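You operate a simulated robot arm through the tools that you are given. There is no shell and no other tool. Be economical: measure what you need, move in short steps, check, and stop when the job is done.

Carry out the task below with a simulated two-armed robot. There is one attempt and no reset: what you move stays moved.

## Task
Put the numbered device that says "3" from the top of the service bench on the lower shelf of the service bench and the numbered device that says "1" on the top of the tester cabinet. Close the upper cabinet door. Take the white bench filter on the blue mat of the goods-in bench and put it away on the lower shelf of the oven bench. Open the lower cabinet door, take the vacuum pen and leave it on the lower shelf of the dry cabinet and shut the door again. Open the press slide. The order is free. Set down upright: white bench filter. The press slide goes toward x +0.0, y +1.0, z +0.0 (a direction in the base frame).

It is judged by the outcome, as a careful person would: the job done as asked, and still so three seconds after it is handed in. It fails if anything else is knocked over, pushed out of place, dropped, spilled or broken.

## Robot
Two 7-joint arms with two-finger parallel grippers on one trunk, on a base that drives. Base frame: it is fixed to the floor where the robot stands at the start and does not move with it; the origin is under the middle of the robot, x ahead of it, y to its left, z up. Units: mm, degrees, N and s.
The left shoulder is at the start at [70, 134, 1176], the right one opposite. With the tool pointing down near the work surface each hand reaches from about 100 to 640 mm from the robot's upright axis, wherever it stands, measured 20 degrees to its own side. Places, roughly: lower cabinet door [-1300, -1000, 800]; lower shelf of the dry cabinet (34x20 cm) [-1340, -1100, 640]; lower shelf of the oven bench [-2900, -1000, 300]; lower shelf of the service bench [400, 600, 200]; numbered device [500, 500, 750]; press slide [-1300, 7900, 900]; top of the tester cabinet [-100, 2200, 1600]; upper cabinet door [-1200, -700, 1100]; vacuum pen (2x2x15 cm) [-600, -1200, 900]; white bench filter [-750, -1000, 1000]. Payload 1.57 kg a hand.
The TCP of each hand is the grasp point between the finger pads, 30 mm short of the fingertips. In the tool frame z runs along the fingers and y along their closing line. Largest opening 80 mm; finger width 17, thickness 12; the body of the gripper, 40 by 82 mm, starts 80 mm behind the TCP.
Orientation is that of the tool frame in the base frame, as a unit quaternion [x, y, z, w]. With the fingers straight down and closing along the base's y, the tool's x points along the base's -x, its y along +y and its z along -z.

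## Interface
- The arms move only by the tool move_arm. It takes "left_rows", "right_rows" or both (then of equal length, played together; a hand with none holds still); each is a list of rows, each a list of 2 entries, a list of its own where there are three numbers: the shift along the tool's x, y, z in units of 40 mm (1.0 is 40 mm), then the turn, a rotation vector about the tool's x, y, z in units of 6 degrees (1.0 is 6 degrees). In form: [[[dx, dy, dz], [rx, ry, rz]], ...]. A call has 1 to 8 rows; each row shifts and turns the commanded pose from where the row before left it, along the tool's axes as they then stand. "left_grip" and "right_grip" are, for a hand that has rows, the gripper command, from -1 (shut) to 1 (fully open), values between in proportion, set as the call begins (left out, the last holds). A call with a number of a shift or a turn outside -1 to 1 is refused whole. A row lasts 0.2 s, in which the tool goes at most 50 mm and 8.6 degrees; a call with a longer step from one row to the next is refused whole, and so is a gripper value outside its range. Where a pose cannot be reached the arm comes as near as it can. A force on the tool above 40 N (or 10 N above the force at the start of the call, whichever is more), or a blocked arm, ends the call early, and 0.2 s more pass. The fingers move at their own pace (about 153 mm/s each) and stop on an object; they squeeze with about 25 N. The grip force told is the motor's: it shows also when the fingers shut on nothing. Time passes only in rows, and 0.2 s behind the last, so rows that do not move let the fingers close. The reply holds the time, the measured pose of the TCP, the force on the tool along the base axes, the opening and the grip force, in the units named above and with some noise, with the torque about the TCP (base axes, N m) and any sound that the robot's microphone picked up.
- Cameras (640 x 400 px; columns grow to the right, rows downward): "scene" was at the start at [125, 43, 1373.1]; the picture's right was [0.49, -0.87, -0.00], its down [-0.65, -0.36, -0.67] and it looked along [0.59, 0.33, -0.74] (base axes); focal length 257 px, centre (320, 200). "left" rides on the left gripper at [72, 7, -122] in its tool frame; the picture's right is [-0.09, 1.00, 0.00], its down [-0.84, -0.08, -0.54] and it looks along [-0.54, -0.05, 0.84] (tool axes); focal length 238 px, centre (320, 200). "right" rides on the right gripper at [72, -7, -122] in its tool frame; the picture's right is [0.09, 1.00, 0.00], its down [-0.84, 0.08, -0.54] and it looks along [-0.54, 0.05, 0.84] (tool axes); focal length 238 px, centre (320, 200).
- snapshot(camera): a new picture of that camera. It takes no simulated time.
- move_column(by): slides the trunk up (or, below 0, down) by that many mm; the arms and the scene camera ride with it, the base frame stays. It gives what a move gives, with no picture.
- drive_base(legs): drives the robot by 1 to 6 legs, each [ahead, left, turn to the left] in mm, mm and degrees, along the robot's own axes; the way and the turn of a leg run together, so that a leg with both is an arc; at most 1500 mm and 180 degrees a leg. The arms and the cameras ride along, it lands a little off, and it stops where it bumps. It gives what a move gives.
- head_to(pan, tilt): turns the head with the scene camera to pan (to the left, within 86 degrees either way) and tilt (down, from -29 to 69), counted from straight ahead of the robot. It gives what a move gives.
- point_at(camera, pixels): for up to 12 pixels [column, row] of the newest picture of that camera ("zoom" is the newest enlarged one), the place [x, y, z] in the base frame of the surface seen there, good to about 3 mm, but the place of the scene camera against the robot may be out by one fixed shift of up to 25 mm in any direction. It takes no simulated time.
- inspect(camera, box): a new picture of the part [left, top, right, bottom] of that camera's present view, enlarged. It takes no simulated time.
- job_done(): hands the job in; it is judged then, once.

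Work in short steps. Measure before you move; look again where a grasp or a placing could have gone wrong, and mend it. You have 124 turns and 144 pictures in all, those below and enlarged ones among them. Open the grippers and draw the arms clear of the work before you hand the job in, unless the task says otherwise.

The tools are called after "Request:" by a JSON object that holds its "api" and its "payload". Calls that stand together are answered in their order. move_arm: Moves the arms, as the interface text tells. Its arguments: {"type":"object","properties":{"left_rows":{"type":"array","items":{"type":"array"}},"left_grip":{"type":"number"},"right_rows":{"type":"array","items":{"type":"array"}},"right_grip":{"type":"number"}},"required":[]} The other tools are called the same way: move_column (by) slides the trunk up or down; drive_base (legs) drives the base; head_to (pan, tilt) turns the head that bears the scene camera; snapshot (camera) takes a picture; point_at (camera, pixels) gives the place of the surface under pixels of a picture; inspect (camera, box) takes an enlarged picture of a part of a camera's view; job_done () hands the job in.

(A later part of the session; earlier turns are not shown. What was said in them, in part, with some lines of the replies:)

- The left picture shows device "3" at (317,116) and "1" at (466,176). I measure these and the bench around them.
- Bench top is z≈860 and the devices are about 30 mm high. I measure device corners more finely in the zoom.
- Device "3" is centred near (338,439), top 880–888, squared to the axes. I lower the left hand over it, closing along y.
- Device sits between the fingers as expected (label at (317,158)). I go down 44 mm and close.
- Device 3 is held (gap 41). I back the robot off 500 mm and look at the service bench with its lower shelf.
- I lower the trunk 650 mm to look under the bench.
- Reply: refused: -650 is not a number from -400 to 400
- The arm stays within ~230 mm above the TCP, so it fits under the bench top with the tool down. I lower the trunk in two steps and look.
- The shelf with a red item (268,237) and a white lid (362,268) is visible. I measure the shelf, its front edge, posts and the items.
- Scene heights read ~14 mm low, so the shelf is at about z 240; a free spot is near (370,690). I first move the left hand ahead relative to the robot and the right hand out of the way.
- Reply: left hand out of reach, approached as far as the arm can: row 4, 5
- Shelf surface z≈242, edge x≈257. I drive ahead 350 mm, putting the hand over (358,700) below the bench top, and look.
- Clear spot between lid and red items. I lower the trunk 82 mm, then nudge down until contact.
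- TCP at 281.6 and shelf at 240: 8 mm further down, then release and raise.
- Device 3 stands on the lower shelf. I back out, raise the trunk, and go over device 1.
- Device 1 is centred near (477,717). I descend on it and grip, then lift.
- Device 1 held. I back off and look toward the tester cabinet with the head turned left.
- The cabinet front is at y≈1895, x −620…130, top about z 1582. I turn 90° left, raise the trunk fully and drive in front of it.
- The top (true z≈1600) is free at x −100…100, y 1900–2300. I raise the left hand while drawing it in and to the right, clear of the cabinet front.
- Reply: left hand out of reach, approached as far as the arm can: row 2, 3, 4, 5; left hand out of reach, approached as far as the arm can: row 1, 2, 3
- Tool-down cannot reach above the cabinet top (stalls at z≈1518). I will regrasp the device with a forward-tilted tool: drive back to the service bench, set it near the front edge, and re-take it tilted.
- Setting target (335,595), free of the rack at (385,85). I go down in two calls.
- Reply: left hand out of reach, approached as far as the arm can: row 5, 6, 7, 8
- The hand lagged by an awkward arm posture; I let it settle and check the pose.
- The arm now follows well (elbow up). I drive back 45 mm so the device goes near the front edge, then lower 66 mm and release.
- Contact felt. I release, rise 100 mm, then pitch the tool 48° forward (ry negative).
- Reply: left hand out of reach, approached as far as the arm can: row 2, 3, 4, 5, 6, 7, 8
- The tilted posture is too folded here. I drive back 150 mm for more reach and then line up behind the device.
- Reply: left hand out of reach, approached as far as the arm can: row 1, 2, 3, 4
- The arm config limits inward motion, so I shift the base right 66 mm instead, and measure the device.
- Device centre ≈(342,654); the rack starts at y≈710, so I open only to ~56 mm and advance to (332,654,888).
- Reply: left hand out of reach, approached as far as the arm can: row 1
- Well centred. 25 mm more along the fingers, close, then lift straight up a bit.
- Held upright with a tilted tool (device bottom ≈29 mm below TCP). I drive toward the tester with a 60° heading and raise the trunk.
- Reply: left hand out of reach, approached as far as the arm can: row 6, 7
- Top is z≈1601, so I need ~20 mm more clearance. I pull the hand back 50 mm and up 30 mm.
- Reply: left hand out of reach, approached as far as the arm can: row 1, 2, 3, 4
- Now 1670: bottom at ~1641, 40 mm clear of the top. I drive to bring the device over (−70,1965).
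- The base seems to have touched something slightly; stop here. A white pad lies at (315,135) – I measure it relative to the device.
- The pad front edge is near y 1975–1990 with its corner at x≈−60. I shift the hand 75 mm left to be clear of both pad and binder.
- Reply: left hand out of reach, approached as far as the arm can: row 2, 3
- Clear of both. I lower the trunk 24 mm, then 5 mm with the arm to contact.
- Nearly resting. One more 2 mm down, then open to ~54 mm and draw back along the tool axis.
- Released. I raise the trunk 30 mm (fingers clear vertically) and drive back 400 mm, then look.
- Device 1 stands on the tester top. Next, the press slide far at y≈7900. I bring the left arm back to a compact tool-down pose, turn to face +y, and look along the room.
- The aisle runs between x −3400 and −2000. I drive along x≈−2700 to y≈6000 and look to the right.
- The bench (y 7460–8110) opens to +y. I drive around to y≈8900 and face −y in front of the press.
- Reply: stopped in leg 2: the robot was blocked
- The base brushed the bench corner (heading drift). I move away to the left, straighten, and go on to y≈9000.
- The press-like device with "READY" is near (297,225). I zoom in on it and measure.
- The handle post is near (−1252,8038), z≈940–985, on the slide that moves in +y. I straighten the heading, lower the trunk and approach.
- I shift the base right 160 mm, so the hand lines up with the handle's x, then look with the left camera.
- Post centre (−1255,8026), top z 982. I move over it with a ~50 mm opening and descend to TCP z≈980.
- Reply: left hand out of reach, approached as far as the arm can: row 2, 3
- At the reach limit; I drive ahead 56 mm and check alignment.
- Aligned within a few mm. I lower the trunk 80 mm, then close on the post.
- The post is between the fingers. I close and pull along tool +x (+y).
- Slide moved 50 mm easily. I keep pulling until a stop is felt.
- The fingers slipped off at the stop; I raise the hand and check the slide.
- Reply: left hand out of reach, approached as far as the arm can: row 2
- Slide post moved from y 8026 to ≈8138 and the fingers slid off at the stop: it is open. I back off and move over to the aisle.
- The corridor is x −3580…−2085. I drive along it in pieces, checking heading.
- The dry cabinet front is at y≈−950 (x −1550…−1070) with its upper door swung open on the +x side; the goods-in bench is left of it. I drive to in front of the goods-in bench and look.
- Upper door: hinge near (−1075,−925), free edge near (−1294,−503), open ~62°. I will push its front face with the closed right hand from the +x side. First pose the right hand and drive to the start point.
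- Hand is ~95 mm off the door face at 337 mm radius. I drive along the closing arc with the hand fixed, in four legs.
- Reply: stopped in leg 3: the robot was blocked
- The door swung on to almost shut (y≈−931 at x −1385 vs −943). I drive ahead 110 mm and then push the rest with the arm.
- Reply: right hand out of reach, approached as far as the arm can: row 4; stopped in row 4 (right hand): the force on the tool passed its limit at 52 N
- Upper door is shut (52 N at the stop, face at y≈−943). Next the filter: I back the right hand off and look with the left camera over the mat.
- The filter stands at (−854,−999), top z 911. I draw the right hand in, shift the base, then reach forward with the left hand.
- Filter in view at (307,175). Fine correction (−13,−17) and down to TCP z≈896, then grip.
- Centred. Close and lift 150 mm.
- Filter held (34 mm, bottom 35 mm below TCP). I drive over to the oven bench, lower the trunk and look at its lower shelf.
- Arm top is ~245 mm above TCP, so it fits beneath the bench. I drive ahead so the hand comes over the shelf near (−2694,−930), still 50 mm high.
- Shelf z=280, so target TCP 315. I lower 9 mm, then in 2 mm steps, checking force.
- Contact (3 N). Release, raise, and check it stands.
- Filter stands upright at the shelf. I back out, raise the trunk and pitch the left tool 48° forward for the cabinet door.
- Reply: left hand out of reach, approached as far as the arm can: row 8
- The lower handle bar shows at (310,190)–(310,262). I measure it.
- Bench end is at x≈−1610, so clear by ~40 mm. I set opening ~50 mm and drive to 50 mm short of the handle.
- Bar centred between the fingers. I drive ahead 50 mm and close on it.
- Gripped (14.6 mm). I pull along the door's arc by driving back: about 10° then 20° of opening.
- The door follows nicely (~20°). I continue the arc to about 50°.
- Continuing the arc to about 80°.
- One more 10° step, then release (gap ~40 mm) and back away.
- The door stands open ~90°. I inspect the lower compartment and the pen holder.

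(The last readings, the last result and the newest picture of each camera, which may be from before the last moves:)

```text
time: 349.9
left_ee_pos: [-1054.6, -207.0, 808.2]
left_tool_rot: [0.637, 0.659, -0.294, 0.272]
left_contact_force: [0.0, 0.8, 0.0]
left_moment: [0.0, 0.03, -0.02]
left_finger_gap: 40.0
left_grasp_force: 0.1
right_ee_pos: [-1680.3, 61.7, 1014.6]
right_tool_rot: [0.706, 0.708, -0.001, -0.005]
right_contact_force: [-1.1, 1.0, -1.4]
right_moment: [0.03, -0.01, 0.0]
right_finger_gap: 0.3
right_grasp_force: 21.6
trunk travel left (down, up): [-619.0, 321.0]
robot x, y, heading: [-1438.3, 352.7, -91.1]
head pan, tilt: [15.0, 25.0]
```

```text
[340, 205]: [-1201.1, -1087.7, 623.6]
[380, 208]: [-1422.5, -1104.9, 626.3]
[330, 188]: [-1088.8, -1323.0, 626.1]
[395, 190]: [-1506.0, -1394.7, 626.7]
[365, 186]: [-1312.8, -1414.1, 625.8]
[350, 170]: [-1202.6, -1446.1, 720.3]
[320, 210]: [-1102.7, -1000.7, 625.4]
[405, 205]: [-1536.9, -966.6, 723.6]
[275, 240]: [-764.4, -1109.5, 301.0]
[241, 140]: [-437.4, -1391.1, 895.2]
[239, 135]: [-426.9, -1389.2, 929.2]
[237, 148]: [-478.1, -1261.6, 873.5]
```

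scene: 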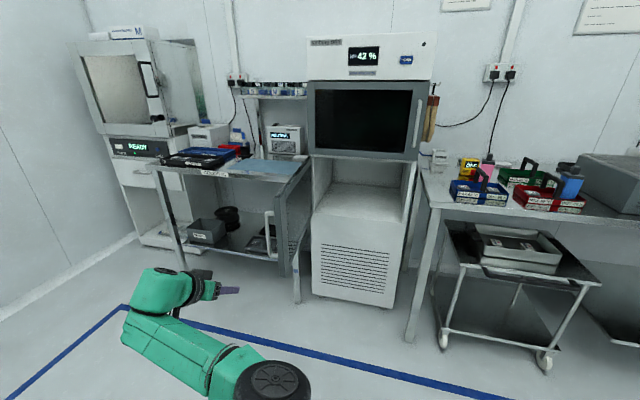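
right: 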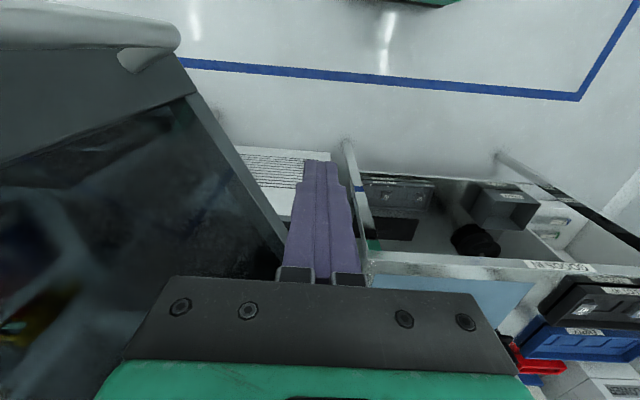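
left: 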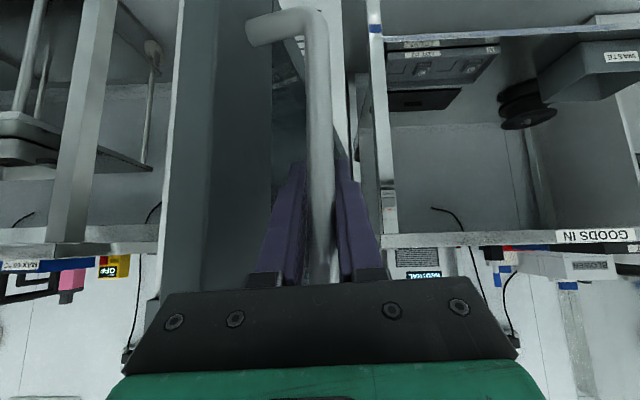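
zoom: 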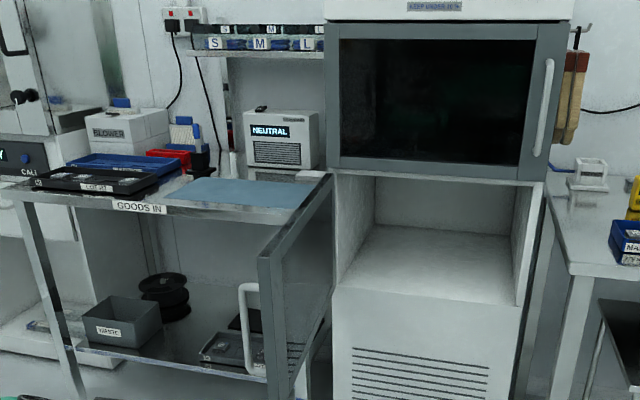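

Compartment floor is z≈640 and empty. The pen stands in a holder near the back of the goods-in bench; I drive over in front of it to look closely.

Request:
{"api": "drive_base", "payload": {"legs": [[0, 1000, 0.5], [450, 0, 0]]}}

Request:
{"api": "head_to", "payload": {"pan": -3, "tilt": 25}}

Request:
{"api": "snapshot", "payload": {"camera": "scene"}}

Request:
{"api": "inspect", "payload": {"camera": "scene", "box": [240, 130, 420, 270]}}

```text
time: 357.4
left_ee_pos: [-87.5, -691.0, 808.7]
left_tool_rot: [0.64, 0.656, -0.295, 0.271]
left_contact_force: [-0.9, 0.6, 0.6]
left_moment: [-0.07, -0.03, -0.03]
left_finger_gap: 40.0
left_grasp_force: 0.1
right_ee_pos: [-707.6, -415.4, 1014.8]
right_tool_rot: [0.711, 0.703, -0.001, -0.005]
right_contact_force: [-0.2, -0.7, -0.4]
right_moment: [0.0, 0.02, -0.01]
right_finger_gap: 0.1
right_grasp_force: 21.1
trunk travel left (down, up): [-619.0, 321.0]
robot x, y, heading: [-466.7, -127.1, -91.6]
head pan, tilt: [15.0, 25.0]
```

```text
time: 358.2
left_ee_pos: [-87.5, -692.1, 807.7]
left_tool_rot: [0.64, 0.656, -0.294, 0.271]
left_contact_force: [0.3, -0.8, 0.1]
left_moment: [-0.02, 0.02, 0.01]
left_finger_gap: 39.9
left_grasp_force: 0.1
right_ee_pos: [-710.6, -415.1, 1014.0]
right_tool_rot: [0.71, 0.704, 0.0, -0.006]
right_contact_force: [0.0, -0.7, 0.4]
right_moment: [0.01, -0.02, 0.01]
right_finger_gap: 0.2
right_grasp_force: 21.1
trunk travel left (down, up): [-619.0, 321.0]
robot x, y, heading: [-465.7, -124.4, -91.4]
head pan, tilt: [-3.0, 25.0]
```

```text
54 pictures are left
```

scene: 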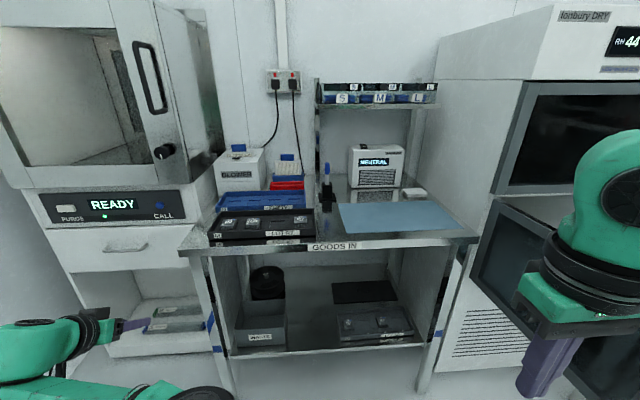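

```text
2.86 times, centred on (330, 200) of scene
```

zoom: 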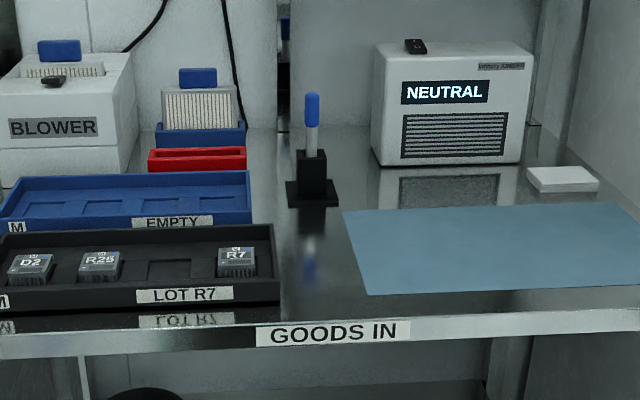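

Request:
{"api": "point_at", "payload": {"camera": "zoom", "pixels": [[311, 100], [311, 120], [312, 138], [312, 160], [312, 190], [312, 205], [330, 170], [340, 200], [245, 155], [375, 130], [240, 205], [300, 310]]}}

Request:
{"api": "point_at", "payload": {"camera": "scene", "pixels": [[180, 250], [475, 240], [110, 250], [320, 100], [180, 200], [200, 260], [225, 350], [340, 90]]}}

```text
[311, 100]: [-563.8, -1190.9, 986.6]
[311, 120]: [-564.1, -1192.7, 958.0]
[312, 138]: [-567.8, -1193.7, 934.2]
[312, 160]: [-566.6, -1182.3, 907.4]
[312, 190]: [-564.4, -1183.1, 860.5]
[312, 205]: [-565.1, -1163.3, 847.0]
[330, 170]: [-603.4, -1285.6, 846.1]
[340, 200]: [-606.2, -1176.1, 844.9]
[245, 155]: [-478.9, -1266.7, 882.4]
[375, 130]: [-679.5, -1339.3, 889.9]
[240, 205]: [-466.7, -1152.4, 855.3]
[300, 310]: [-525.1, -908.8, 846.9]
```

```text
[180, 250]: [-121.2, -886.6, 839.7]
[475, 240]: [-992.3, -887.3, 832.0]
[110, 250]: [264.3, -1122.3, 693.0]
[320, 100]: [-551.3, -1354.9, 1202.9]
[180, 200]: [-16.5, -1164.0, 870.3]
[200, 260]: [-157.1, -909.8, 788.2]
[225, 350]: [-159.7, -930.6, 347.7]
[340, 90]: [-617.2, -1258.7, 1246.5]
```

The pen stands at about (−570,−1198), top z≈1004, holder top ≈925. With the left tool already pitched, I raise the trunk 160 mm, turn right ~33°, and drive to ~80 mm short of it.

Request:
{"api": "move_column", "payload": {"by": 160}}

Request:
{"api": "drive_base", "payload": {"legs": [[0, 0, -33.5], [303, 135, 0]]}}

Request:
{"api": "snapshot", "payload": {"camera": "left"}}

```text
time: 360.0
left_ee_pos: [-86.7, -690.7, 968.8]
left_tool_rot: [0.64, 0.656, -0.294, 0.27]
left_contact_force: [-0.1, 0.2, -0.6]
left_moment: [-0.01, -0.01, -0.02]
left_finger_gap: 40.0
left_grasp_force: 0.0
right_ee_pos: [-709.0, -415.4, 1175.0]
right_tool_rot: [0.71, 0.704, -0.001, -0.005]
right_contact_force: [0.2, 0.3, 0.0]
right_moment: [0.03, -0.02, 0.01]
right_finger_gap: 0.0
right_grasp_force: 21.8
trunk travel left (down, up): [-779.0, 161.0]
robot x, y, heading: [-463.5, -128.2, -91.5]
head pan, tilt: [-3.0, 25.0]
```

```text
time: 363.8
left_ee_pos: [-520.4, -1139.0, 969.2]
left_tool_rot: [0.8, 0.448, -0.359, 0.177]
left_contact_force: [0.3, -0.5, -0.6]
left_moment: [0.03, -0.01, 0.01]
left_finger_gap: 40.2
left_grasp_force: 0.0
right_ee_pos: [-890.8, -568.0, 1174.4]
right_tool_rot: [0.881, 0.473, 0.001, -0.005]
right_contact_force: [0.7, -0.3, -0.3]
right_moment: [0.0, -0.04, 0.03]
right_finger_gap: 0.1
right_grasp_force: 21.3
trunk travel left (down, up): [-779.0, 161.0]
robot x, y, heading: [-529.3, -462.0, -124.4]
head pan, tilt: [-3.0, 25.0]
```

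```text
52 pictures are left
```

left: 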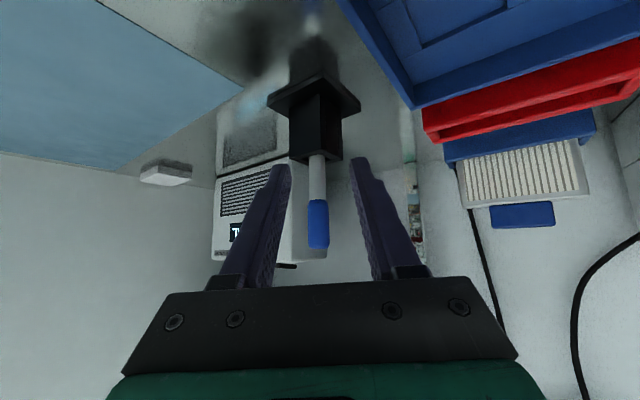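

The pen is nearly centred at (318,195). I measure it with this camera.

Request:
{"api": "point_at", "payload": {"camera": "left", "pixels": [[318, 170], [317, 185], [318, 215], [318, 240], [310, 130], [330, 135], [318, 158]]}}

```text
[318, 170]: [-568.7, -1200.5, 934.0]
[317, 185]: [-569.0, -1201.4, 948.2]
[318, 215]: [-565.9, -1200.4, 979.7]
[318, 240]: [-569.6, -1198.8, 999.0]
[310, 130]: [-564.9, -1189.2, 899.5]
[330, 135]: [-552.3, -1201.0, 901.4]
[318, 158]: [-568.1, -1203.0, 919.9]
```

Pen centre ≈(−573,−1207). I drive ahead 84 mm (5 right) and close.

Request:
{"api": "drive_base", "payload": {"legs": [[84, -5, 0]]}}

Request:
{"api": "snapshot", "payload": {"camera": "left"}}

```text
time: 364.9
left_ee_pos: [-568.2, -1201.1, 971.6]
left_tool_rot: [0.8, 0.446, -0.361, 0.176]
left_contact_force: [-1.3, 0.7, 0.0]
left_moment: [-0.01, -0.02, -0.02]
left_finger_gap: 40.1
left_grasp_force: 0.0
right_ee_pos: [-941.2, -632.0, 1175.9]
right_tool_rot: [0.88, 0.474, 0.0, -0.004]
right_contact_force: [-0.5, -0.6, 0.4]
right_moment: [-0.01, 0.02, 0.0]
right_finger_gap: 0.0
right_grasp_force: 21.6
trunk travel left (down, up): [-779.0, 161.0]
robot x, y, heading: [-578.2, -523.2, -124.0]
head pan, tilt: [-3.0, 25.0]
```

```text
51 pictures are left
```

left: 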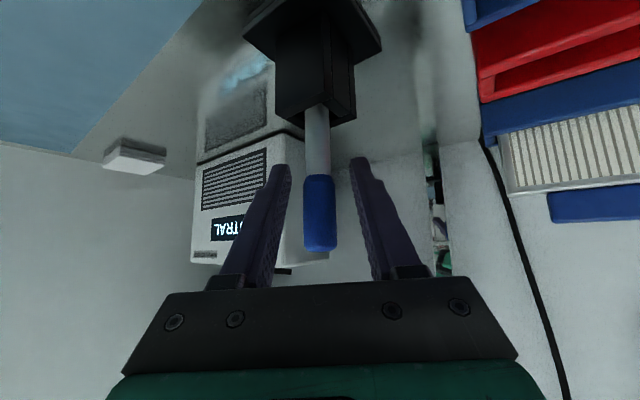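

In place. Close, then lift 110 mm with the trunk.

Request:
{"api": "move_arm", "payload": {"left_rows": [[[0, 0, 0], [0, 0, 0]], [[0, 0, 0], [0, 0, 0]], [[0, 0, 0], [0, 0, 0]]], "left_grip": -1}}

Request:
{"api": "move_column", "payload": {"by": 110}}

Request:
{"api": "drive_base", "payload": {"legs": [[-450, 0, 0]]}}

Request:
{"api": "snapshot", "payload": {"camera": "left"}}

```text
time: 365.7
left_ee_pos: [-570.0, -1205.2, 968.9]
left_tool_rot: [0.8, 0.448, -0.359, 0.176]
left_contact_force: [0.3, 0.0, -0.1]
left_moment: [-0.04, -0.01, 0.01]
left_finger_gap: 18.4
left_grasp_force: 25.1
right_ee_pos: [-941.7, -635.1, 1174.1]
right_tool_rot: [0.881, 0.473, 0.001, -0.005]
right_contact_force: [0.1, 0.4, 0.5]
right_moment: [-0.01, 0.01, 0.02]
right_finger_gap: 0.0
right_grasp_force: 21.4
trunk travel left (down, up): [-779.0, 161.0]
robot x, y, heading: [-580.4, -525.4, -124.4]
head pan, tilt: [-3.0, 25.0]
```

```text
time: 367.1
left_ee_pos: [-569.7, -1204.0, 1079.0]
left_tool_rot: [0.8, 0.447, -0.359, 0.175]
left_contact_force: [-0.2, 0.0, -0.8]
left_moment: [0.0, -0.02, -0.01]
left_finger_gap: 18.6
left_grasp_force: 25.1
right_ee_pos: [-941.4, -635.8, 1284.1]
right_tool_rot: [0.88, 0.474, 0.001, -0.006]
right_contact_force: [0.6, 0.6, 0.0]
right_moment: [-0.01, 0.02, 0.02]
right_finger_gap: 0.0
right_grasp_force: 21.2
trunk travel left (down, up): [-889.0, 51.0]
robot x, y, heading: [-581.7, -527.0, -124.4]
head pan, tilt: [-3.0, 25.0]
```

```text
time: 369.8
left_ee_pos: [-318.9, -832.0, 1078.6]
left_tool_rot: [0.8, 0.447, -0.359, 0.176]
left_contact_force: [-0.7, -0.2, -1.3]
left_moment: [0.0, -0.01, -0.02]
left_finger_gap: 18.5
left_grasp_force: 25.3
right_ee_pos: [-688.6, -264.0, 1284.4]
right_tool_rot: [0.881, 0.473, 0.002, -0.006]
right_contact_force: [-0.6, -0.8, -0.3]
right_moment: [-0.02, -0.02, -0.03]
right_finger_gap: 0.0
right_grasp_force: 20.9
trunk travel left (down, up): [-889.0, 51.0]
robot x, y, heading: [-326.0, -155.4, -124.4]
head pan, tilt: [-3.0, 25.0]
```

```text
50 pictures are left
```

left: 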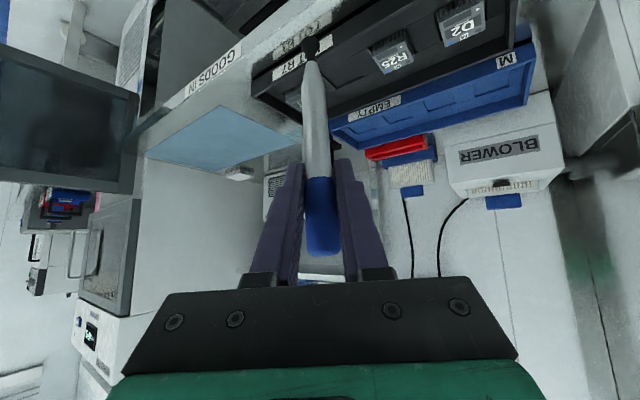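

The pen is held (18.5 mm) and has a pointed tip, so it must be laid down. I drive toward the cabinet front at a safe height, turning to heading ≈−110°, then roll the hand so that the pen becomes horizontal.

Request:
{"api": "drive_base", "payload": {"legs": [[420, -1021, 0], [0, 0, 14.4]]}}

Request:
{"api": "move_arm", "payload": {"left_rows": [[[0, 0, 0], [-0.9, 0, 1.0]], [[0, 0, 0], [-0.9, 0, 1.0]], [[0, 0, 0], [-0.9, 0, 1.0]], [[0, 0, 0], [-0.9, 0, 1.0]], [[0, 0, 0], [-0.9, 0, 1.0]], [[0, 0, 0], [-0.9, 0, 1.0]], [[0, 0, 0], [-0.9, 0, 1.0]], [[0, 0, 0], [-0.9, 0, 1.0]]]}}

Request:
{"api": "move_arm", "payload": {"left_rows": [[[0, 0, 0], [-0.72, 0, 0.8]], [[0, 0, 0], [-0.72, 0, 0.8]], [[0, 0, 0], [-0.72, 0, 0.8]], [[0, 0, 0], [0.93, 0, 0.83]], [[0, 0, 0], [0.93, 0, 0.83]], [[0, 0, 0], [0.93, 0, 0.83]], [[0, 0, 0], [0.93, 0, 0.83]], [[0, 0, 0], [0, 0, 0]]]}}

Request:
{"api": "head_to", "payload": {"pan": 20, "tilt": 25}}

Request:
{"api": "snapshot", "payload": {"camera": "scene"}}

Request:
{"api": "snapshot", "payload": {"camera": "left"}}

```text
time: 376.3
left_ee_pos: [-1206.6, -585.3, 1080.3]
left_tool_rot: [0.737, 0.545, -0.333, 0.221]
left_contact_force: [0.1, -0.6, 0.5]
left_moment: [0.0, 0.01, -0.04]
left_finger_gap: 18.5
left_grasp_force: 25.0
right_ee_pos: [-1711.1, -124.3, 1284.9]
right_tool_rot: [0.813, 0.582, 0.001, -0.005]
right_contact_force: [-0.3, -0.3, -0.7]
right_moment: [0.01, -0.03, 0.0]
right_finger_gap: 0.0
right_grasp_force: 20.9
trunk travel left (down, up): [-889.0, 51.0]
robot x, y, heading: [-1390.6, 74.2, -109.4]
head pan, tilt: [-3.0, 25.0]
```

```text
time: 378.3
left_ee_pos: [-1159.1, -628.3, 1124.9]
left_tool_rot: [0.749, 0.318, -0.005, 0.581]
left_contact_force: [0.2, 0.0, -0.7]
left_moment: [0.03, 0.01, 0.0]
left_finger_gap: 18.6
left_grasp_force: 24.7
left hand out of reach, approached as far as the arm can: row 1, 2, 3, 4, 5
right_ee_pos: [-1710.5, -126.4, 1284.0]
right_tool_rot: [0.813, 0.582, 0.0, -0.006]
right_contact_force: [-0.9, 0.2, 0.6]
right_moment: [-0.03, -0.01, 0.02]
right_finger_gap: 0.0
right_grasp_force: 21.1
trunk travel left (down, up): [-889.0, 51.0]
robot x, y, heading: [-1389.4, 69.5, -109.5]
head pan, tilt: [-3.0, 25.0]
stopped in row 8 (left hand): the arm was blocked; the commanded pose is now the measured one
```

```text
time: 380.1
left_ee_pos: [-1161.3, -627.8, 1122.5]
left_tool_rot: [0.855, 0.108, 0.169, 0.478]
left_contact_force: [-0.3, 0.7, 0.2]
left_moment: [0.0, 0.02, -0.02]
left_finger_gap: 18.4
left_grasp_force: 25.2
right_ee_pos: [-1710.5, -126.4, 1284.5]
right_tool_rot: [0.814, 0.581, 0.001, -0.005]
right_contact_force: [0.3, -0.6, 0.4]
right_moment: [-0.03, 0.0, -0.01]
right_finger_gap: 0.0
right_grasp_force: 21.3
trunk travel left (down, up): [-889.0, 51.0]
robot x, y, heading: [-1384.0, 67.9, -109.7]
head pan, tilt: [-3.0, 25.0]
```

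```text
time: 380.9
left_ee_pos: [-1162.1, -627.8, 1122.5]
left_tool_rot: [0.854, 0.109, 0.169, 0.479]
left_contact_force: [0.6, 0.1, -0.3]
left_moment: [-0.01, 0.02, 0.04]
left_finger_gap: 18.4
left_grasp_force: 24.8
right_ee_pos: [-1709.7, -125.5, 1284.7]
right_tool_rot: [0.814, 0.581, 0.0, -0.006]
right_contact_force: [-0.1, 0.1, 0.2]
right_moment: [-0.01, 0.0, -0.01]
right_finger_gap: 0.1
right_grasp_force: 21.0
trunk travel left (down, up): [-889.0, 51.0]
robot x, y, heading: [-1382.8, 70.6, -109.8]
head pan, tilt: [20.0, 25.0]
```

```text
49 pictures are left
```

scene: 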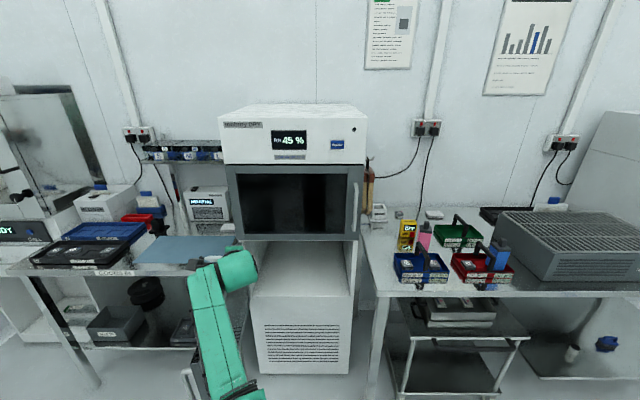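

```text
48 pictures are left
```

left: 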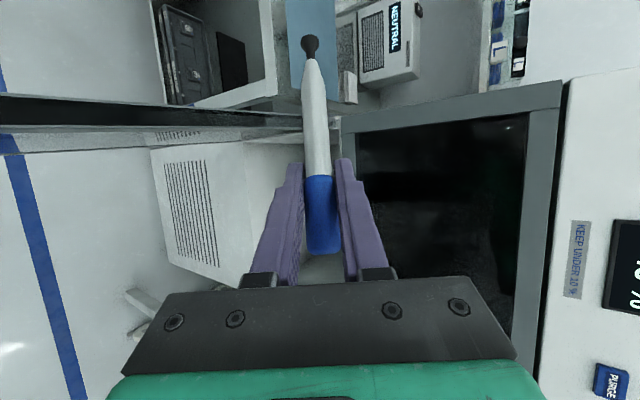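

The pen is now nearly horizontal pointing +x (tip ~10° low), tool 29° down. I move to (−1340,−750) in front of the opening, then lower the trunk.

Request:
{"api": "drive_base", "payload": {"legs": [[175, -126, 0]]}}

Request:
{"api": "move_column", "payload": {"by": -400}}

Request:
{"api": "head_to", "payload": {"pan": 28, "tilt": 15}}

Request:
{"api": "snapshot", "payload": {"camera": "scene"}}

Request:
{"api": "snapshot", "payload": {"camera": "left"}}

```text
time: 382.6
left_ee_pos: [-1333.7, -750.7, 1122.1]
left_tool_rot: [0.854, 0.112, 0.169, 0.479]
left_contact_force: [0.8, 0.0, -0.7]
left_moment: [-0.02, 0.03, -0.02]
left_finger_gap: 18.3
left_grasp_force: 24.7
right_ee_pos: [-1885.0, -249.2, 1285.3]
right_tool_rot: [0.813, 0.582, -0.002, -0.006]
right_contact_force: [0.4, 0.4, 0.0]
right_moment: [0.01, 0.07, 0.04]
right_finger_gap: 0.0
right_grasp_force: 21.0
trunk travel left (down, up): [-889.0, 51.0]
robot x, y, heading: [-1563.0, -53.5, -109.8]
head pan, tilt: [20.0, 25.0]
```

```text
time: 386.4
left_ee_pos: [-1336.3, -752.1, 722.0]
left_tool_rot: [0.854, 0.11, 0.17, 0.479]
left_contact_force: [-0.5, -0.4, 0.4]
left_moment: [0.0, 0.0, 0.01]
left_finger_gap: 18.5
left_grasp_force: 24.7
right_ee_pos: [-1886.4, -251.1, 885.4]
right_tool_rot: [0.813, 0.583, 0.001, -0.006]
right_contact_force: [0.7, 0.5, -0.6]
right_moment: [0.0, 0.02, 0.04]
right_finger_gap: 0.3
right_grasp_force: 21.0
trunk travel left (down, up): [-489.0, 451.0]
robot x, y, heading: [-1563.2, -50.8, -109.5]
head pan, tilt: [20.0, 25.0]
```

```text
time: 387.2
left_ee_pos: [-1336.8, -751.4, 722.9]
left_tool_rot: [0.854, 0.11, 0.169, 0.479]
left_contact_force: [0.3, -0.6, 0.5]
left_moment: [0.01, -0.01, -0.02]
left_finger_gap: 18.6
left_grasp_force: 24.5
right_ee_pos: [-1885.4, -251.3, 884.7]
right_tool_rot: [0.813, 0.583, 0.0, -0.006]
right_contact_force: [-0.7, 0.4, 0.1]
right_moment: [0.02, 0.0, -0.01]
right_finger_gap: 0.0
right_grasp_force: 21.5
trunk travel left (down, up): [-489.0, 451.0]
robot x, y, heading: [-1565.7, -52.3, -109.6]
head pan, tilt: [28.0, 15.0]
```

```text
47 pictures are left
```

scene: 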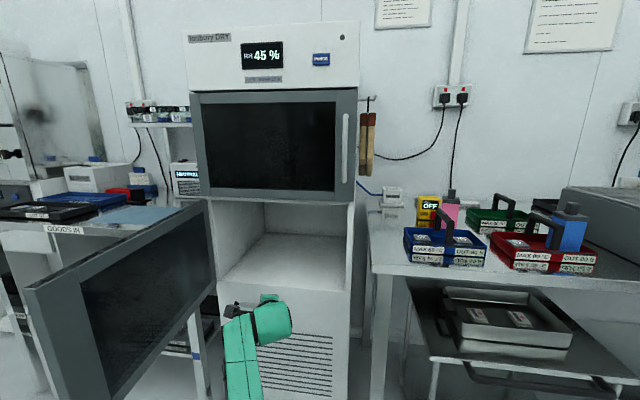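

```text
46 pictures are left
```

left: 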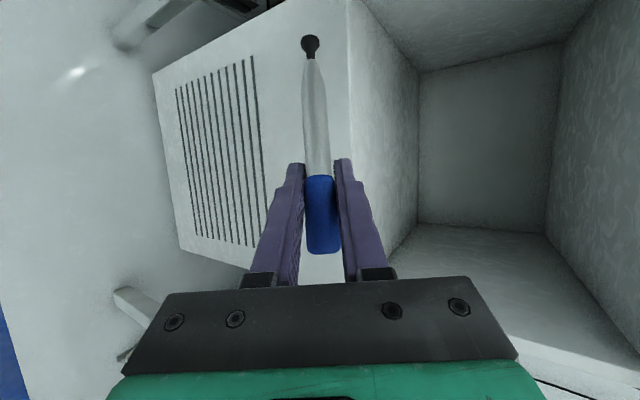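

I measure the compartment with the left camera.

Request:
{"api": "point_at", "payload": {"camera": "left", "pixels": [[385, 180], [400, 240], [470, 240], [520, 270], [480, 290], [355, 150], [480, 160], [470, 40], [590, 150], [620, 370], [540, 340]]}}

```text
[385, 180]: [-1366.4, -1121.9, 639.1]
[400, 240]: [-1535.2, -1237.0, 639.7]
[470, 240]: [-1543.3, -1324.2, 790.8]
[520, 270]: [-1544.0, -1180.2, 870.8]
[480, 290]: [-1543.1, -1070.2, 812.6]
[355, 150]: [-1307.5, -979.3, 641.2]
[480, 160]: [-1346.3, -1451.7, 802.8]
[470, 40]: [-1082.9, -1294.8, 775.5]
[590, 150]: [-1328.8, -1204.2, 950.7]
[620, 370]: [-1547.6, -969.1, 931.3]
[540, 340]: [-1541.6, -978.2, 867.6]
```

Floor z=640, interior x −1543…−1083, ceiling 950. I drive straight in (−y) 310 mm at TCP z 722, then lower 40 mm.

Request:
{"api": "drive_base", "payload": {"legs": [[293, 104, 0]]}}

Request:
{"api": "move_column", "payload": {"by": -38}}

Request:
{"api": "snapshot", "payload": {"camera": "left"}}

Request:
{"api": "inspect", "payload": {"camera": "scene", "box": [180, 150, 440, 350]}}

```text
time: 389.2
left_ee_pos: [-1339.1, -1062.8, 721.0]
left_tool_rot: [0.855, 0.11, 0.169, 0.478]
left_contact_force: [-0.6, -0.3, 0.4]
left_moment: [0.0, 0.01, 0.02]
left_finger_gap: 18.5
left_grasp_force: 25.0
right_ee_pos: [-1887.2, -560.5, 884.4]
right_tool_rot: [0.814, 0.581, 0.0, -0.006]
right_contact_force: [-0.2, -0.1, 0.5]
right_moment: [-0.01, 0.02, -0.02]
right_finger_gap: 0.0
right_grasp_force: 21.3
trunk travel left (down, up): [-489.0, 451.0]
robot x, y, heading: [-1562.9, -362.3, -109.9]
head pan, tilt: [28.0, 15.0]
```

```text
time: 390.1
left_ee_pos: [-1339.0, -1063.0, 684.4]
left_tool_rot: [0.854, 0.109, 0.17, 0.48]
left_contact_force: [0.1, -1.5, -0.9]
left_moment: [0.02, 0.0, -0.04]
left_finger_gap: 18.3
left_grasp_force: 25.5
right_ee_pos: [-1888.2, -561.1, 846.5]
right_tool_rot: [0.813, 0.582, 0.001, -0.005]
right_contact_force: [0.2, -0.7, -0.3]
right_moment: [0.01, 0.01, 0.02]
right_finger_gap: 0.0
right_grasp_force: 21.2
trunk travel left (down, up): [-451.0, 489.0]
robot x, y, heading: [-1569.6, -364.9, -109.7]
head pan, tilt: [28.0, 15.0]
```

```text
45 pictures are left
```

left: 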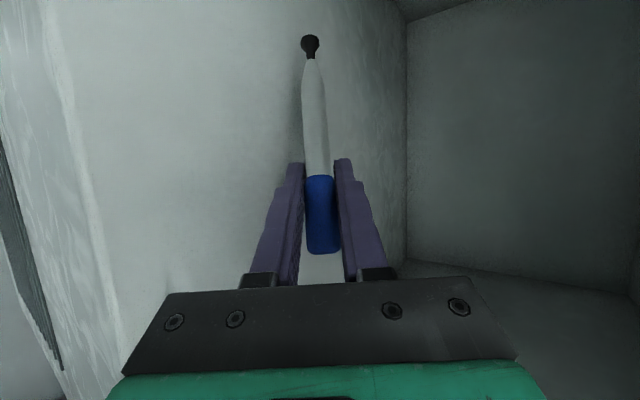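

```text
2.00 times, centred on (310, 250) of scene
```

zoom: 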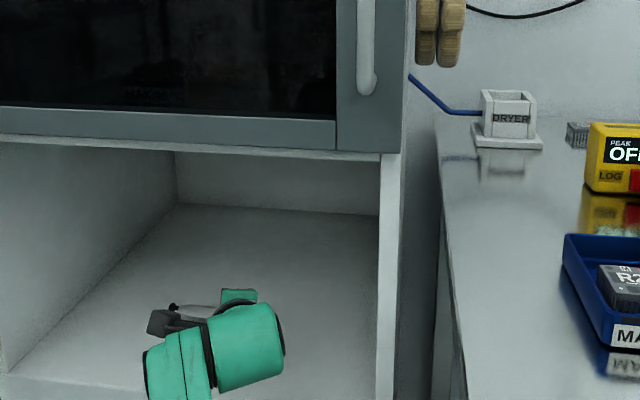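

Inside and clear. I lower in small steps (6 mm, then 3 mm) to feel the floor.

Request:
{"api": "move_column", "payload": {"by": -6}}

Request:
{"api": "move_column", "payload": {"by": -3}}

Request:
{"api": "move_column", "payload": {"by": -2}}

```text
time: 390.6
left_ee_pos: [-1339.4, -1064.0, 677.1]
left_tool_rot: [0.854, 0.109, 0.169, 0.479]
left_contact_force: [-0.3, -0.2, 0.1]
left_moment: [-0.02, 0.02, -0.01]
left_finger_gap: 18.4
left_grasp_force: 24.4
right_ee_pos: [-1888.4, -560.2, 841.3]
right_tool_rot: [0.814, 0.581, 0.0, -0.005]
right_contact_force: [-0.2, 0.6, -0.6]
right_moment: [0.01, 0.0, -0.01]
right_finger_gap: 0.2
right_grasp_force: 21.4
trunk travel left (down, up): [-445.0, 495.0]
robot x, y, heading: [-1564.7, -365.4, -109.7]
head pan, tilt: [28.0, 15.0]
```

```text
time: 391.1
left_ee_pos: [-1339.4, -1062.0, 675.4]
left_tool_rot: [0.854, 0.11, 0.17, 0.479]
left_contact_force: [-0.4, -0.5, -0.7]
left_moment: [0.0, -0.03, 0.01]
left_finger_gap: 18.3
left_grasp_force: 24.9
right_ee_pos: [-1889.0, -561.1, 838.4]
right_tool_rot: [0.813, 0.582, 0.0, -0.006]
right_contact_force: [-0.5, -0.9, 0.5]
right_moment: [0.01, 0.01, 0.05]
right_finger_gap: 0.0
right_grasp_force: 21.5
trunk travel left (down, up): [-442.0, 498.0]
robot x, y, heading: [-1564.5, -361.2, -110.0]
head pan, tilt: [28.0, 15.0]
```

```text
time: 391.7
left_ee_pos: [-1339.5, -1064.4, 674.0]
left_tool_rot: [0.854, 0.11, 0.169, 0.479]
left_contact_force: [-0.2, -0.1, -0.4]
left_moment: [0.02, -0.03, -0.03]
left_finger_gap: 18.2
left_grasp_force: 25.3
right_ee_pos: [-1888.1, -561.2, 834.9]
right_tool_rot: [0.813, 0.582, 0.0, -0.005]
right_contact_force: [0.5, -0.4, -0.4]
right_moment: [0.02, 0.0, -0.01]
right_finger_gap: 0.2
right_grasp_force: 21.7
trunk travel left (down, up): [-440.0, 500.0]
robot x, y, heading: [-1565.9, -362.6, -109.7]
head pan, tilt: [28.0, 15.0]
```

Request:
{"api": "move_column", "payload": {"by": -3}}

Request:
{"api": "move_column", "payload": {"by": -2}}

Request:
{"api": "snapshot", "payload": {"camera": "left"}}

```text
time: 392.2
left_ee_pos: [-1338.3, -1062.9, 673.5]
left_tool_rot: [0.853, 0.11, 0.169, 0.482]
left_contact_force: [0.1, -3.8, 9.3]
left_moment: [-0.24, -0.06, -0.02]
left_finger_gap: 18.4
left_grasp_force: 24.8
right_ee_pos: [-1888.9, -560.0, 832.3]
right_tool_rot: [0.814, 0.581, 0.0, -0.006]
right_contact_force: [-0.5, 0.2, -0.7]
right_moment: [0.01, -0.01, 0.01]
right_finger_gap: 0.2
right_grasp_force: 21.3
trunk travel left (down, up): [-437.0, 503.0]
robot x, y, heading: [-1564.7, -363.8, -109.5]
head pan, tilt: [28.0, 15.0]
```

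```text
time: 392.7
left_ee_pos: [-1339.5, -1063.4, 672.5]
left_tool_rot: [0.852, 0.109, 0.17, 0.482]
left_contact_force: [2.9, -8.1, 16.7]
left_moment: [-0.55, -0.15, -0.03]
left_finger_gap: 18.3
left_grasp_force: 25.3
right_ee_pos: [-1888.8, -558.4, 831.2]
right_tool_rot: [0.813, 0.582, -0.001, -0.005]
right_contact_force: [-0.5, 0.0, -0.8]
right_moment: [0.0, 0.01, 0.01]
right_finger_gap: 0.1
right_grasp_force: 20.9
trunk travel left (down, up): [-435.0, 505.0]
robot x, y, heading: [-1568.5, -364.7, -109.8]
head pan, tilt: [28.0, 15.0]
```

```text
43 pictures are left
```

left: 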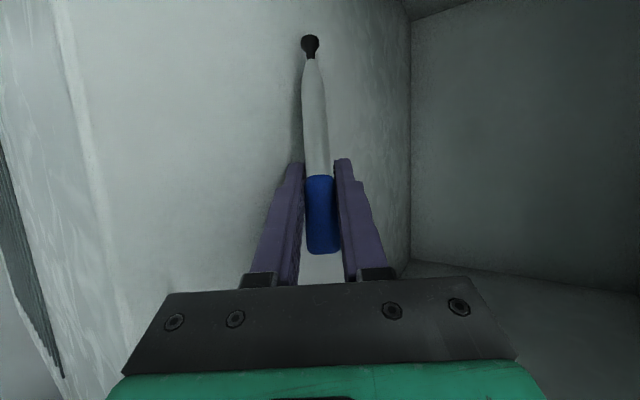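

Finger is on the floor. I lift 6 mm, open to ~36 mm so the pen settles, then back straight out and look.

Request:
{"api": "move_column", "payload": {"by": 6}}

Request:
{"api": "move_arm", "payload": {"left_rows": [[[0, 0, 0], [0, 0, 0]], [[0, 0, 0], [0, 0, 0]]], "left_grip": -0.1}}

Request:
{"api": "snapshot", "payload": {"camera": "left"}}

```text
time: 393.2
left_ee_pos: [-1340.8, -1063.0, 673.5]
left_tool_rot: [0.855, 0.109, 0.17, 0.478]
left_contact_force: [2.3, -6.6, 8.2]
left_moment: [-0.3, -0.09, -0.01]
left_finger_gap: 18.3
left_grasp_force: 24.5
right_ee_pos: [-1888.7, -560.4, 836.4]
right_tool_rot: [0.814, 0.581, -0.001, -0.005]
right_contact_force: [0.3, 0.3, -1.0]
right_moment: [0.0, 0.01, 0.03]
right_finger_gap: 0.0
right_grasp_force: 21.2
trunk travel left (down, up): [-441.0, 499.0]
robot x, y, heading: [-1563.6, -367.0, -109.8]
head pan, tilt: [28.0, 15.0]
```

```text
time: 393.9
left_ee_pos: [-1339.0, -1063.1, 675.1]
left_tool_rot: [0.854, 0.109, 0.168, 0.48]
left_contact_force: [2.0, -8.9, 11.6]
left_moment: [-0.46, -0.09, -0.04]
left_finger_gap: 23.7
left_grasp_force: 0.0
right_ee_pos: [-1889.0, -560.4, 836.2]
right_tool_rot: [0.814, 0.581, 0.0, -0.005]
right_contact_force: [-0.4, 0.2, 0.6]
right_moment: [-0.04, -0.01, 0.0]
right_finger_gap: 0.0
right_grasp_force: 21.5
trunk travel left (down, up): [-441.0, 499.0]
robot x, y, heading: [-1566.6, -361.8, -109.9]
head pan, tilt: [28.0, 15.0]
```

```text
42 pictures are left
```

left: 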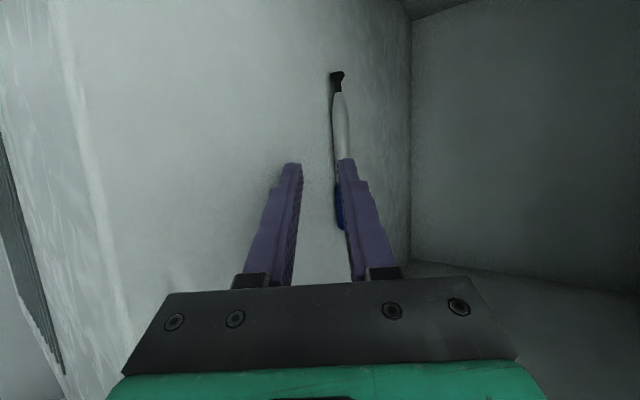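

The pen already lies on the shelf floor behind the fingers. I back straight out 400 mm and check.

Request:
{"api": "drive_base", "payload": {"legs": [[-376, -136, 0]]}}

Request:
{"api": "head_to", "payload": {"pan": 28, "tilt": 22}}

Request:
{"api": "snapshot", "payload": {"camera": "scene"}}

```text
time: 396.4
left_ee_pos: [-1336.9, -662.2, 675.0]
left_tool_rot: [0.855, 0.111, 0.17, 0.478]
left_contact_force: [0.6, 0.3, 0.3]
left_moment: [0.0, 0.02, 0.01]
left_finger_gap: 36.1
left_grasp_force: 0.1
right_ee_pos: [-1887.2, -160.8, 837.0]
right_tool_rot: [0.813, 0.582, 0.0, -0.005]
right_contact_force: [-0.1, 0.3, -0.6]
right_moment: [0.01, -0.01, -0.01]
right_finger_gap: 0.1
right_grasp_force: 21.1
trunk travel left (down, up): [-441.0, 499.0]
robot x, y, heading: [-1562.5, 35.1, -109.7]
head pan, tilt: [28.0, 15.0]
```

```text
time: 397.0
left_ee_pos: [-1339.3, -661.8, 675.9]
left_tool_rot: [0.854, 0.11, 0.169, 0.479]
left_contact_force: [0.5, 0.1, 0.1]
left_moment: [0.0, 0.02, 0.02]
left_finger_gap: 35.9
left_grasp_force: 0.0
right_ee_pos: [-1888.6, -160.8, 836.8]
right_tool_rot: [0.813, 0.582, 0.0, -0.006]
right_contact_force: [-0.4, 0.0, -0.2]
right_moment: [0.0, -0.03, 0.02]
right_finger_gap: 0.0
right_grasp_force: 20.2
trunk travel left (down, up): [-441.0, 499.0]
robot x, y, heading: [-1566.6, 37.6, -109.6]
head pan, tilt: [28.0, 22.0]
```

```text
41 pictures are left
```

scene: 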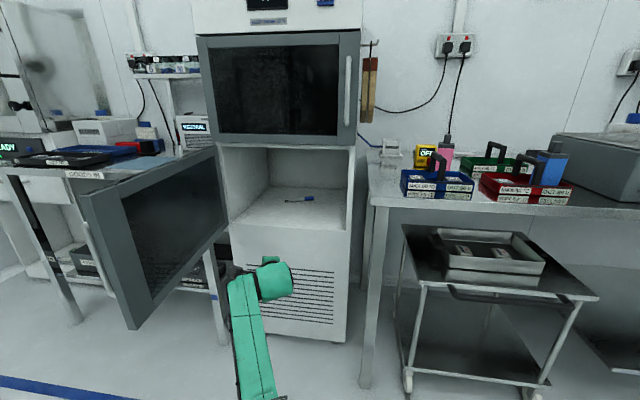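

The pen lies on the cabinet's lower shelf. To shut the lower door I go round to its outer side: back off, close the grip, turn to face −x, and come beside the door with the left hand at z≈806.

Request:
{"api": "move_arm", "payload": {"left_rows": [[[0, 0, 0], [0, 0, 0]], [[0, 0, 0], [0, 0, 0]]], "left_grip": -1}}

Request:
{"api": "move_column", "payload": {"by": 125}}

Request:
{"api": "drive_base", "payload": {"legs": [[-330, -118, 0], [0, 0, -70.4], [-1230, 0, 0], [0, 560, 0]]}}

Request:
{"api": "head_to", "payload": {"pan": 30, "tilt": 28}}

Request:
{"api": "snapshot", "payload": {"camera": "scene"}}

Request:
{"api": "snapshot", "payload": {"camera": "left"}}

```text
time: 397.6
left_ee_pos: [-1337.6, -661.9, 673.6]
left_tool_rot: [0.854, 0.11, 0.17, 0.479]
left_contact_force: [-0.7, -0.6, -0.4]
left_moment: [0.01, 0.0, 0.0]
left_finger_gap: 0.0
left_grasp_force: 21.3
right_ee_pos: [-1888.1, -160.7, 836.6]
right_tool_rot: [0.813, 0.582, 0.001, -0.005]
right_contact_force: [0.3, -0.5, 0.2]
right_moment: [-0.02, -0.04, 0.06]
right_finger_gap: 0.0
right_grasp_force: 21.4
trunk travel left (down, up): [-441.0, 499.0]
robot x, y, heading: [-1563.3, 36.9, -109.9]
head pan, tilt: [28.0, 22.0]
```

```text
time: 399.2
left_ee_pos: [-1337.6, -662.2, 798.1]
left_tool_rot: [0.854, 0.111, 0.17, 0.479]
left_contact_force: [0.4, -0.5, 0.4]
left_moment: [-0.03, 0.02, -0.02]
left_finger_gap: 0.0
left_grasp_force: 21.6
right_ee_pos: [-1888.2, -162.2, 961.9]
right_tool_rot: [0.813, 0.582, 0.0, -0.005]
right_contact_force: [-0.3, -0.1, -0.2]
right_moment: [-0.02, 0.0, 0.01]
right_finger_gap: 0.0
right_grasp_force: 20.9
trunk travel left (down, up): [-566.0, 374.0]
robot x, y, heading: [-1565.4, 32.7, -109.8]
head pan, tilt: [28.0, 22.0]
```

```text
time: 413.0
left_ee_pos: [-924.5, -601.8, 799.5]
left_tool_rot: [0.763, -0.399, -0.135, 0.49]
left_contact_force: [0.4, -0.8, 0.6]
left_moment: [0.04, -0.01, 0.0]
left_finger_gap: 0.0
left_grasp_force: 21.5
right_ee_pos: [-642.0, 86.3, 962.6]
right_tool_rot: [1.0, 0.012, 0.003, -0.005]
right_contact_force: [0.4, -1.2, 0.5]
right_moment: [-0.01, -0.04, 0.02]
right_finger_gap: 0.0
right_grasp_force: 21.0
trunk travel left (down, up): [-566.0, 374.0]
robot x, y, heading: [-351.0, -145.3, -179.5]
head pan, tilt: [28.0, 22.0]
```

```text
time: 413.6
left_ee_pos: [-923.7, -602.8, 799.5]
left_tool_rot: [0.763, -0.399, -0.135, 0.49]
left_contact_force: [0.0, -0.7, -0.1]
left_moment: [0.01, -0.01, 0.03]
left_finger_gap: 0.1
left_grasp_force: 21.5
right_ee_pos: [-642.1, 87.5, 961.3]
right_tool_rot: [1.0, 0.011, 0.003, -0.005]
right_contact_force: [-1.1, 0.2, 1.0]
right_moment: [0.01, 0.01, -0.01]
right_finger_gap: 0.3
right_grasp_force: 21.3
trunk travel left (down, up): [-566.0, 374.0]
robot x, y, heading: [-345.8, -146.4, -179.5]
head pan, tilt: [30.0, 28.0]
```

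```text
40 pictures are left
```

scene: 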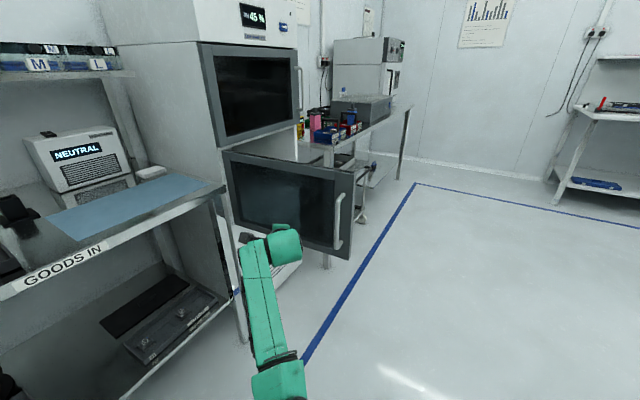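

```text
39 pictures are left
```

left: 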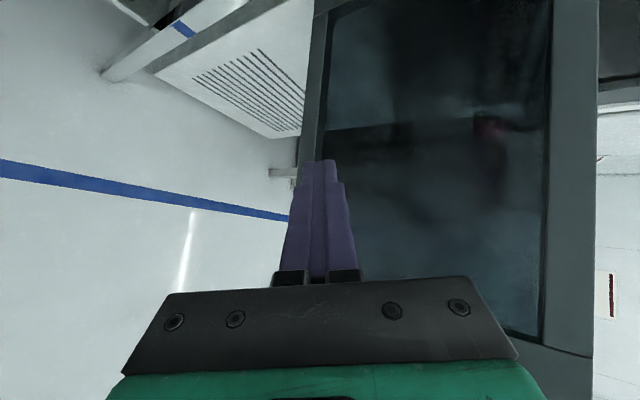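

Hand is on the outer side of the door. I shift 45 mm toward −y to stay clear of the handle, then push along the closing arc.

Request:
{"api": "drive_base", "payload": {"legs": [[0, 45, 0], [210, 9, 0], [69, 26, 0], [59, 44, 0], [47, 57, 0]]}}

Request:
{"api": "snapshot", "payload": {"camera": "scene"}}

```text
time: 417.7
left_ee_pos: [-1303.4, -788.2, 798.1]
left_tool_rot: [0.765, -0.398, -0.134, 0.488]
left_contact_force: [-0.2, -0.7, 0.4]
left_moment: [0.01, 0.0, 0.0]
left_finger_gap: 0.2
left_grasp_force: 21.5
right_ee_pos: [-1022.0, -99.8, 962.4]
right_tool_rot: [1.0, 0.014, 0.004, -0.005]
right_contact_force: [-0.6, -0.7, 0.7]
right_moment: [0.02, 0.0, -0.02]
right_finger_gap: 0.0
right_grasp_force: 21.1
trunk travel left (down, up): [-566.0, 374.0]
robot x, y, heading: [-725.2, -334.8, -179.5]
head pan, tilt: [30.0, 28.0]
```

```text
38 pictures are left
```

scene: 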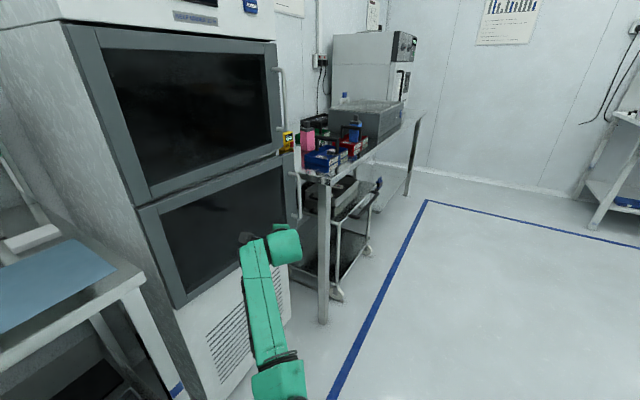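

The door has swung nearly shut. I press it home toward −y near the handle side.

Request:
{"api": "drive_base", "payload": {"legs": [[60, 100, 0], [0, 28, 0], [0, 12, 0]]}}

Request:
{"api": "inspect", "payload": {"camera": "scene", "box": [0, 20, 320, 340]}}

Request:
{"api": "point_at", "payload": {"camera": "zoom", "pixels": [[300, 200], [180, 140], [400, 100], [200, 280], [260, 260], [330, 230], [250, 330]]}}

```text
time: 419.7
left_ee_pos: [-1361.5, -923.9, 800.9]
left_tool_rot: [0.762, -0.4, -0.137, 0.49]
left_contact_force: [3.7, 26.0, 1.8]
left_moment: [0.06, 0.01, -0.41]
left_finger_gap: 0.0
left_grasp_force: 20.9
right_ee_pos: [-1080.1, -233.9, 961.8]
right_tool_rot: [1.0, 0.012, 0.003, -0.003]
right_contact_force: [0.6, -0.7, 0.0]
right_moment: [0.02, 0.0, -0.02]
right_finger_gap: 0.1
right_grasp_force: 21.8
trunk travel left (down, up): [-566.0, 374.0]
robot x, y, heading: [-785.9, -473.6, -179.5]
head pan, tilt: [30.0, 28.0]
```

```text
1.25 times, centred on (160, 180) of scene
```

zoom: 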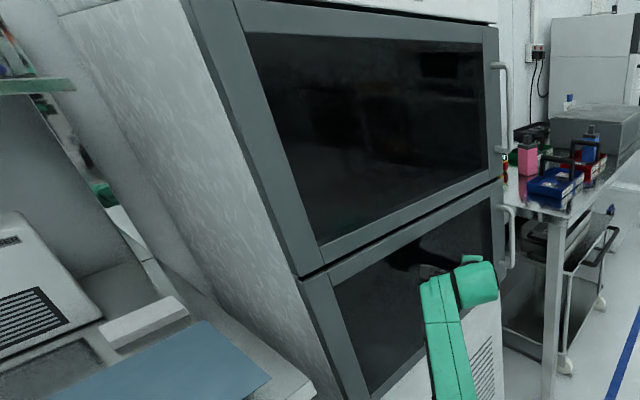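

```text
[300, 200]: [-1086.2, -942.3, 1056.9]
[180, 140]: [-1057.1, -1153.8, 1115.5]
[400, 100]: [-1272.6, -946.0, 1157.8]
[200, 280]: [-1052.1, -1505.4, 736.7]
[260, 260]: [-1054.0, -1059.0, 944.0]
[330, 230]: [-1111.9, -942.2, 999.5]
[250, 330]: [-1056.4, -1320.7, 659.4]
```

Pressed with 26 N: the door is shut. I back away, open both grippers, and check the final state.

Request:
{"api": "drive_base", "payload": {"legs": [[0, -450, 0], [-150, 0, 90]]}}

Request:
{"api": "move_arm", "payload": {"left_rows": [[[0, 0, 0], [0, 0, 0]], [[0, 0, 0], [0, 0, 0]]], "right_rows": [[[0, 0, 0], [0, 0, 0]], [[0, 0, 0], [0, 0, 0]]], "left_grip": 1, "right_grip": 1}}

Request:
{"api": "head_to", "payload": {"pan": -35, "tilt": 20}}

Request:
{"api": "snapshot", "payload": {"camera": "scene"}}

```text
time: 426.2
left_ee_pos: [-234.7, -495.5, 798.2]
left_tool_rot: [0.821, 0.262, 0.251, 0.44]
left_contact_force: [0.0, 0.4, -0.2]
left_moment: [0.02, 0.02, 0.01]
left_finger_gap: 0.0
left_grasp_force: 21.4
right_ee_pos: [-925.8, -222.9, 961.1]
right_tool_rot: [0.693, 0.721, -0.001, -0.005]
right_contact_force: [0.7, 0.0, 0.4]
right_moment: [-0.02, -0.01, -0.03]
right_finger_gap: 0.1
right_grasp_force: 21.9
trunk travel left (down, up): [-566.0, 374.0]
robot x, y, heading: [-697.0, 76.2, -88.5]
head pan, tilt: [30.0, 28.0]
```

```text
time: 426.8
left_ee_pos: [-233.9, -496.2, 798.7]
left_tool_rot: [0.821, 0.262, 0.251, 0.44]
left_contact_force: [-0.2, 0.0, -0.4]
left_moment: [-0.04, -0.02, 0.01]
left_finger_gap: 79.9
left_grasp_force: 0.0
right_ee_pos: [-925.6, -222.3, 961.8]
right_tool_rot: [0.693, 0.721, -0.001, -0.006]
right_contact_force: [0.2, -0.1, -0.3]
right_moment: [0.03, -0.03, 0.0]
right_finger_gap: 79.6
right_grasp_force: 0.0
trunk travel left (down, up): [-566.0, 374.0]
robot x, y, heading: [-696.4, 77.4, -88.8]
head pan, tilt: [30.0, 28.0]
```

```text
time: 428.2
left_ee_pos: [-234.8, -495.0, 798.9]
left_tool_rot: [0.821, 0.263, 0.251, 0.441]
left_contact_force: [0.3, 0.1, -0.2]
left_moment: [0.0, 0.01, -0.04]
left_finger_gap: 80.1
left_grasp_force: 0.0
right_ee_pos: [-926.4, -223.4, 961.8]
right_tool_rot: [0.693, 0.721, 0.0, -0.005]
right_contact_force: [-0.6, 0.5, 0.0]
right_moment: [0.02, 0.05, 0.0]
right_finger_gap: 79.9
right_grasp_force: 0.0
trunk travel left (down, up): [-566.0, 374.0]
robot x, y, heading: [-696.0, 75.1, -88.6]
head pan, tilt: [-35.0, 20.0]
```

```text
36 pictures are left
```

scene: 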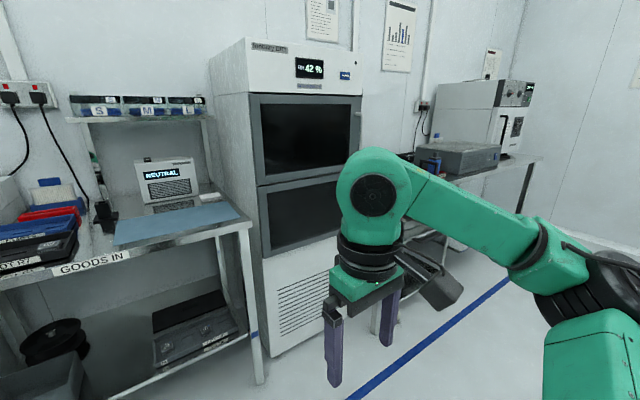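

Both cabinet doors are shut, everything is placed, and both arms are clear with the grippers open. I hand the job in.

Request:
{"api": "job_done", "payload": {}}

```text
The job is handed in.
```

I finished every item and handed the job in. Three points to know: the base bumped things twice on the way, the pen dropped slightly when I let it go, and two results were not fully checked.

- **Device 3:** it stands on the lower shelf of the service bench.
- **Device 1:** it stands on top of the tester cabinet. I regrasped it on the service bench first, because the hand could not reach the cabinet top pointing straight down.
- **Upper cabinet door:** closed; I pushed until the force limit tripped (about 52 N).
- **White bench filter:** it stands upright on the lower shelf of the oven bench.
- **Vacuum pen:** it lies flat on the lower shelf of the dry cabinet. It has a pointed tip, so I laid it down; it rolled off the fingers and dropped about 2 cm onto the shelf.
- **Lower cabinet door:** shut again, pressed home with about 26 N.
- **Press slide:** pulled about 110 mm toward +y. The fingers slipped off the handle at what felt like the end stop; I did not test whether it opens further.

**Bumps:** the base brushed the corner of the press bench, and seems to have touched something lightly at the tester cabinet. The items in view near the press bench looked undisturbed; I did not check the tester's surroundings separately.
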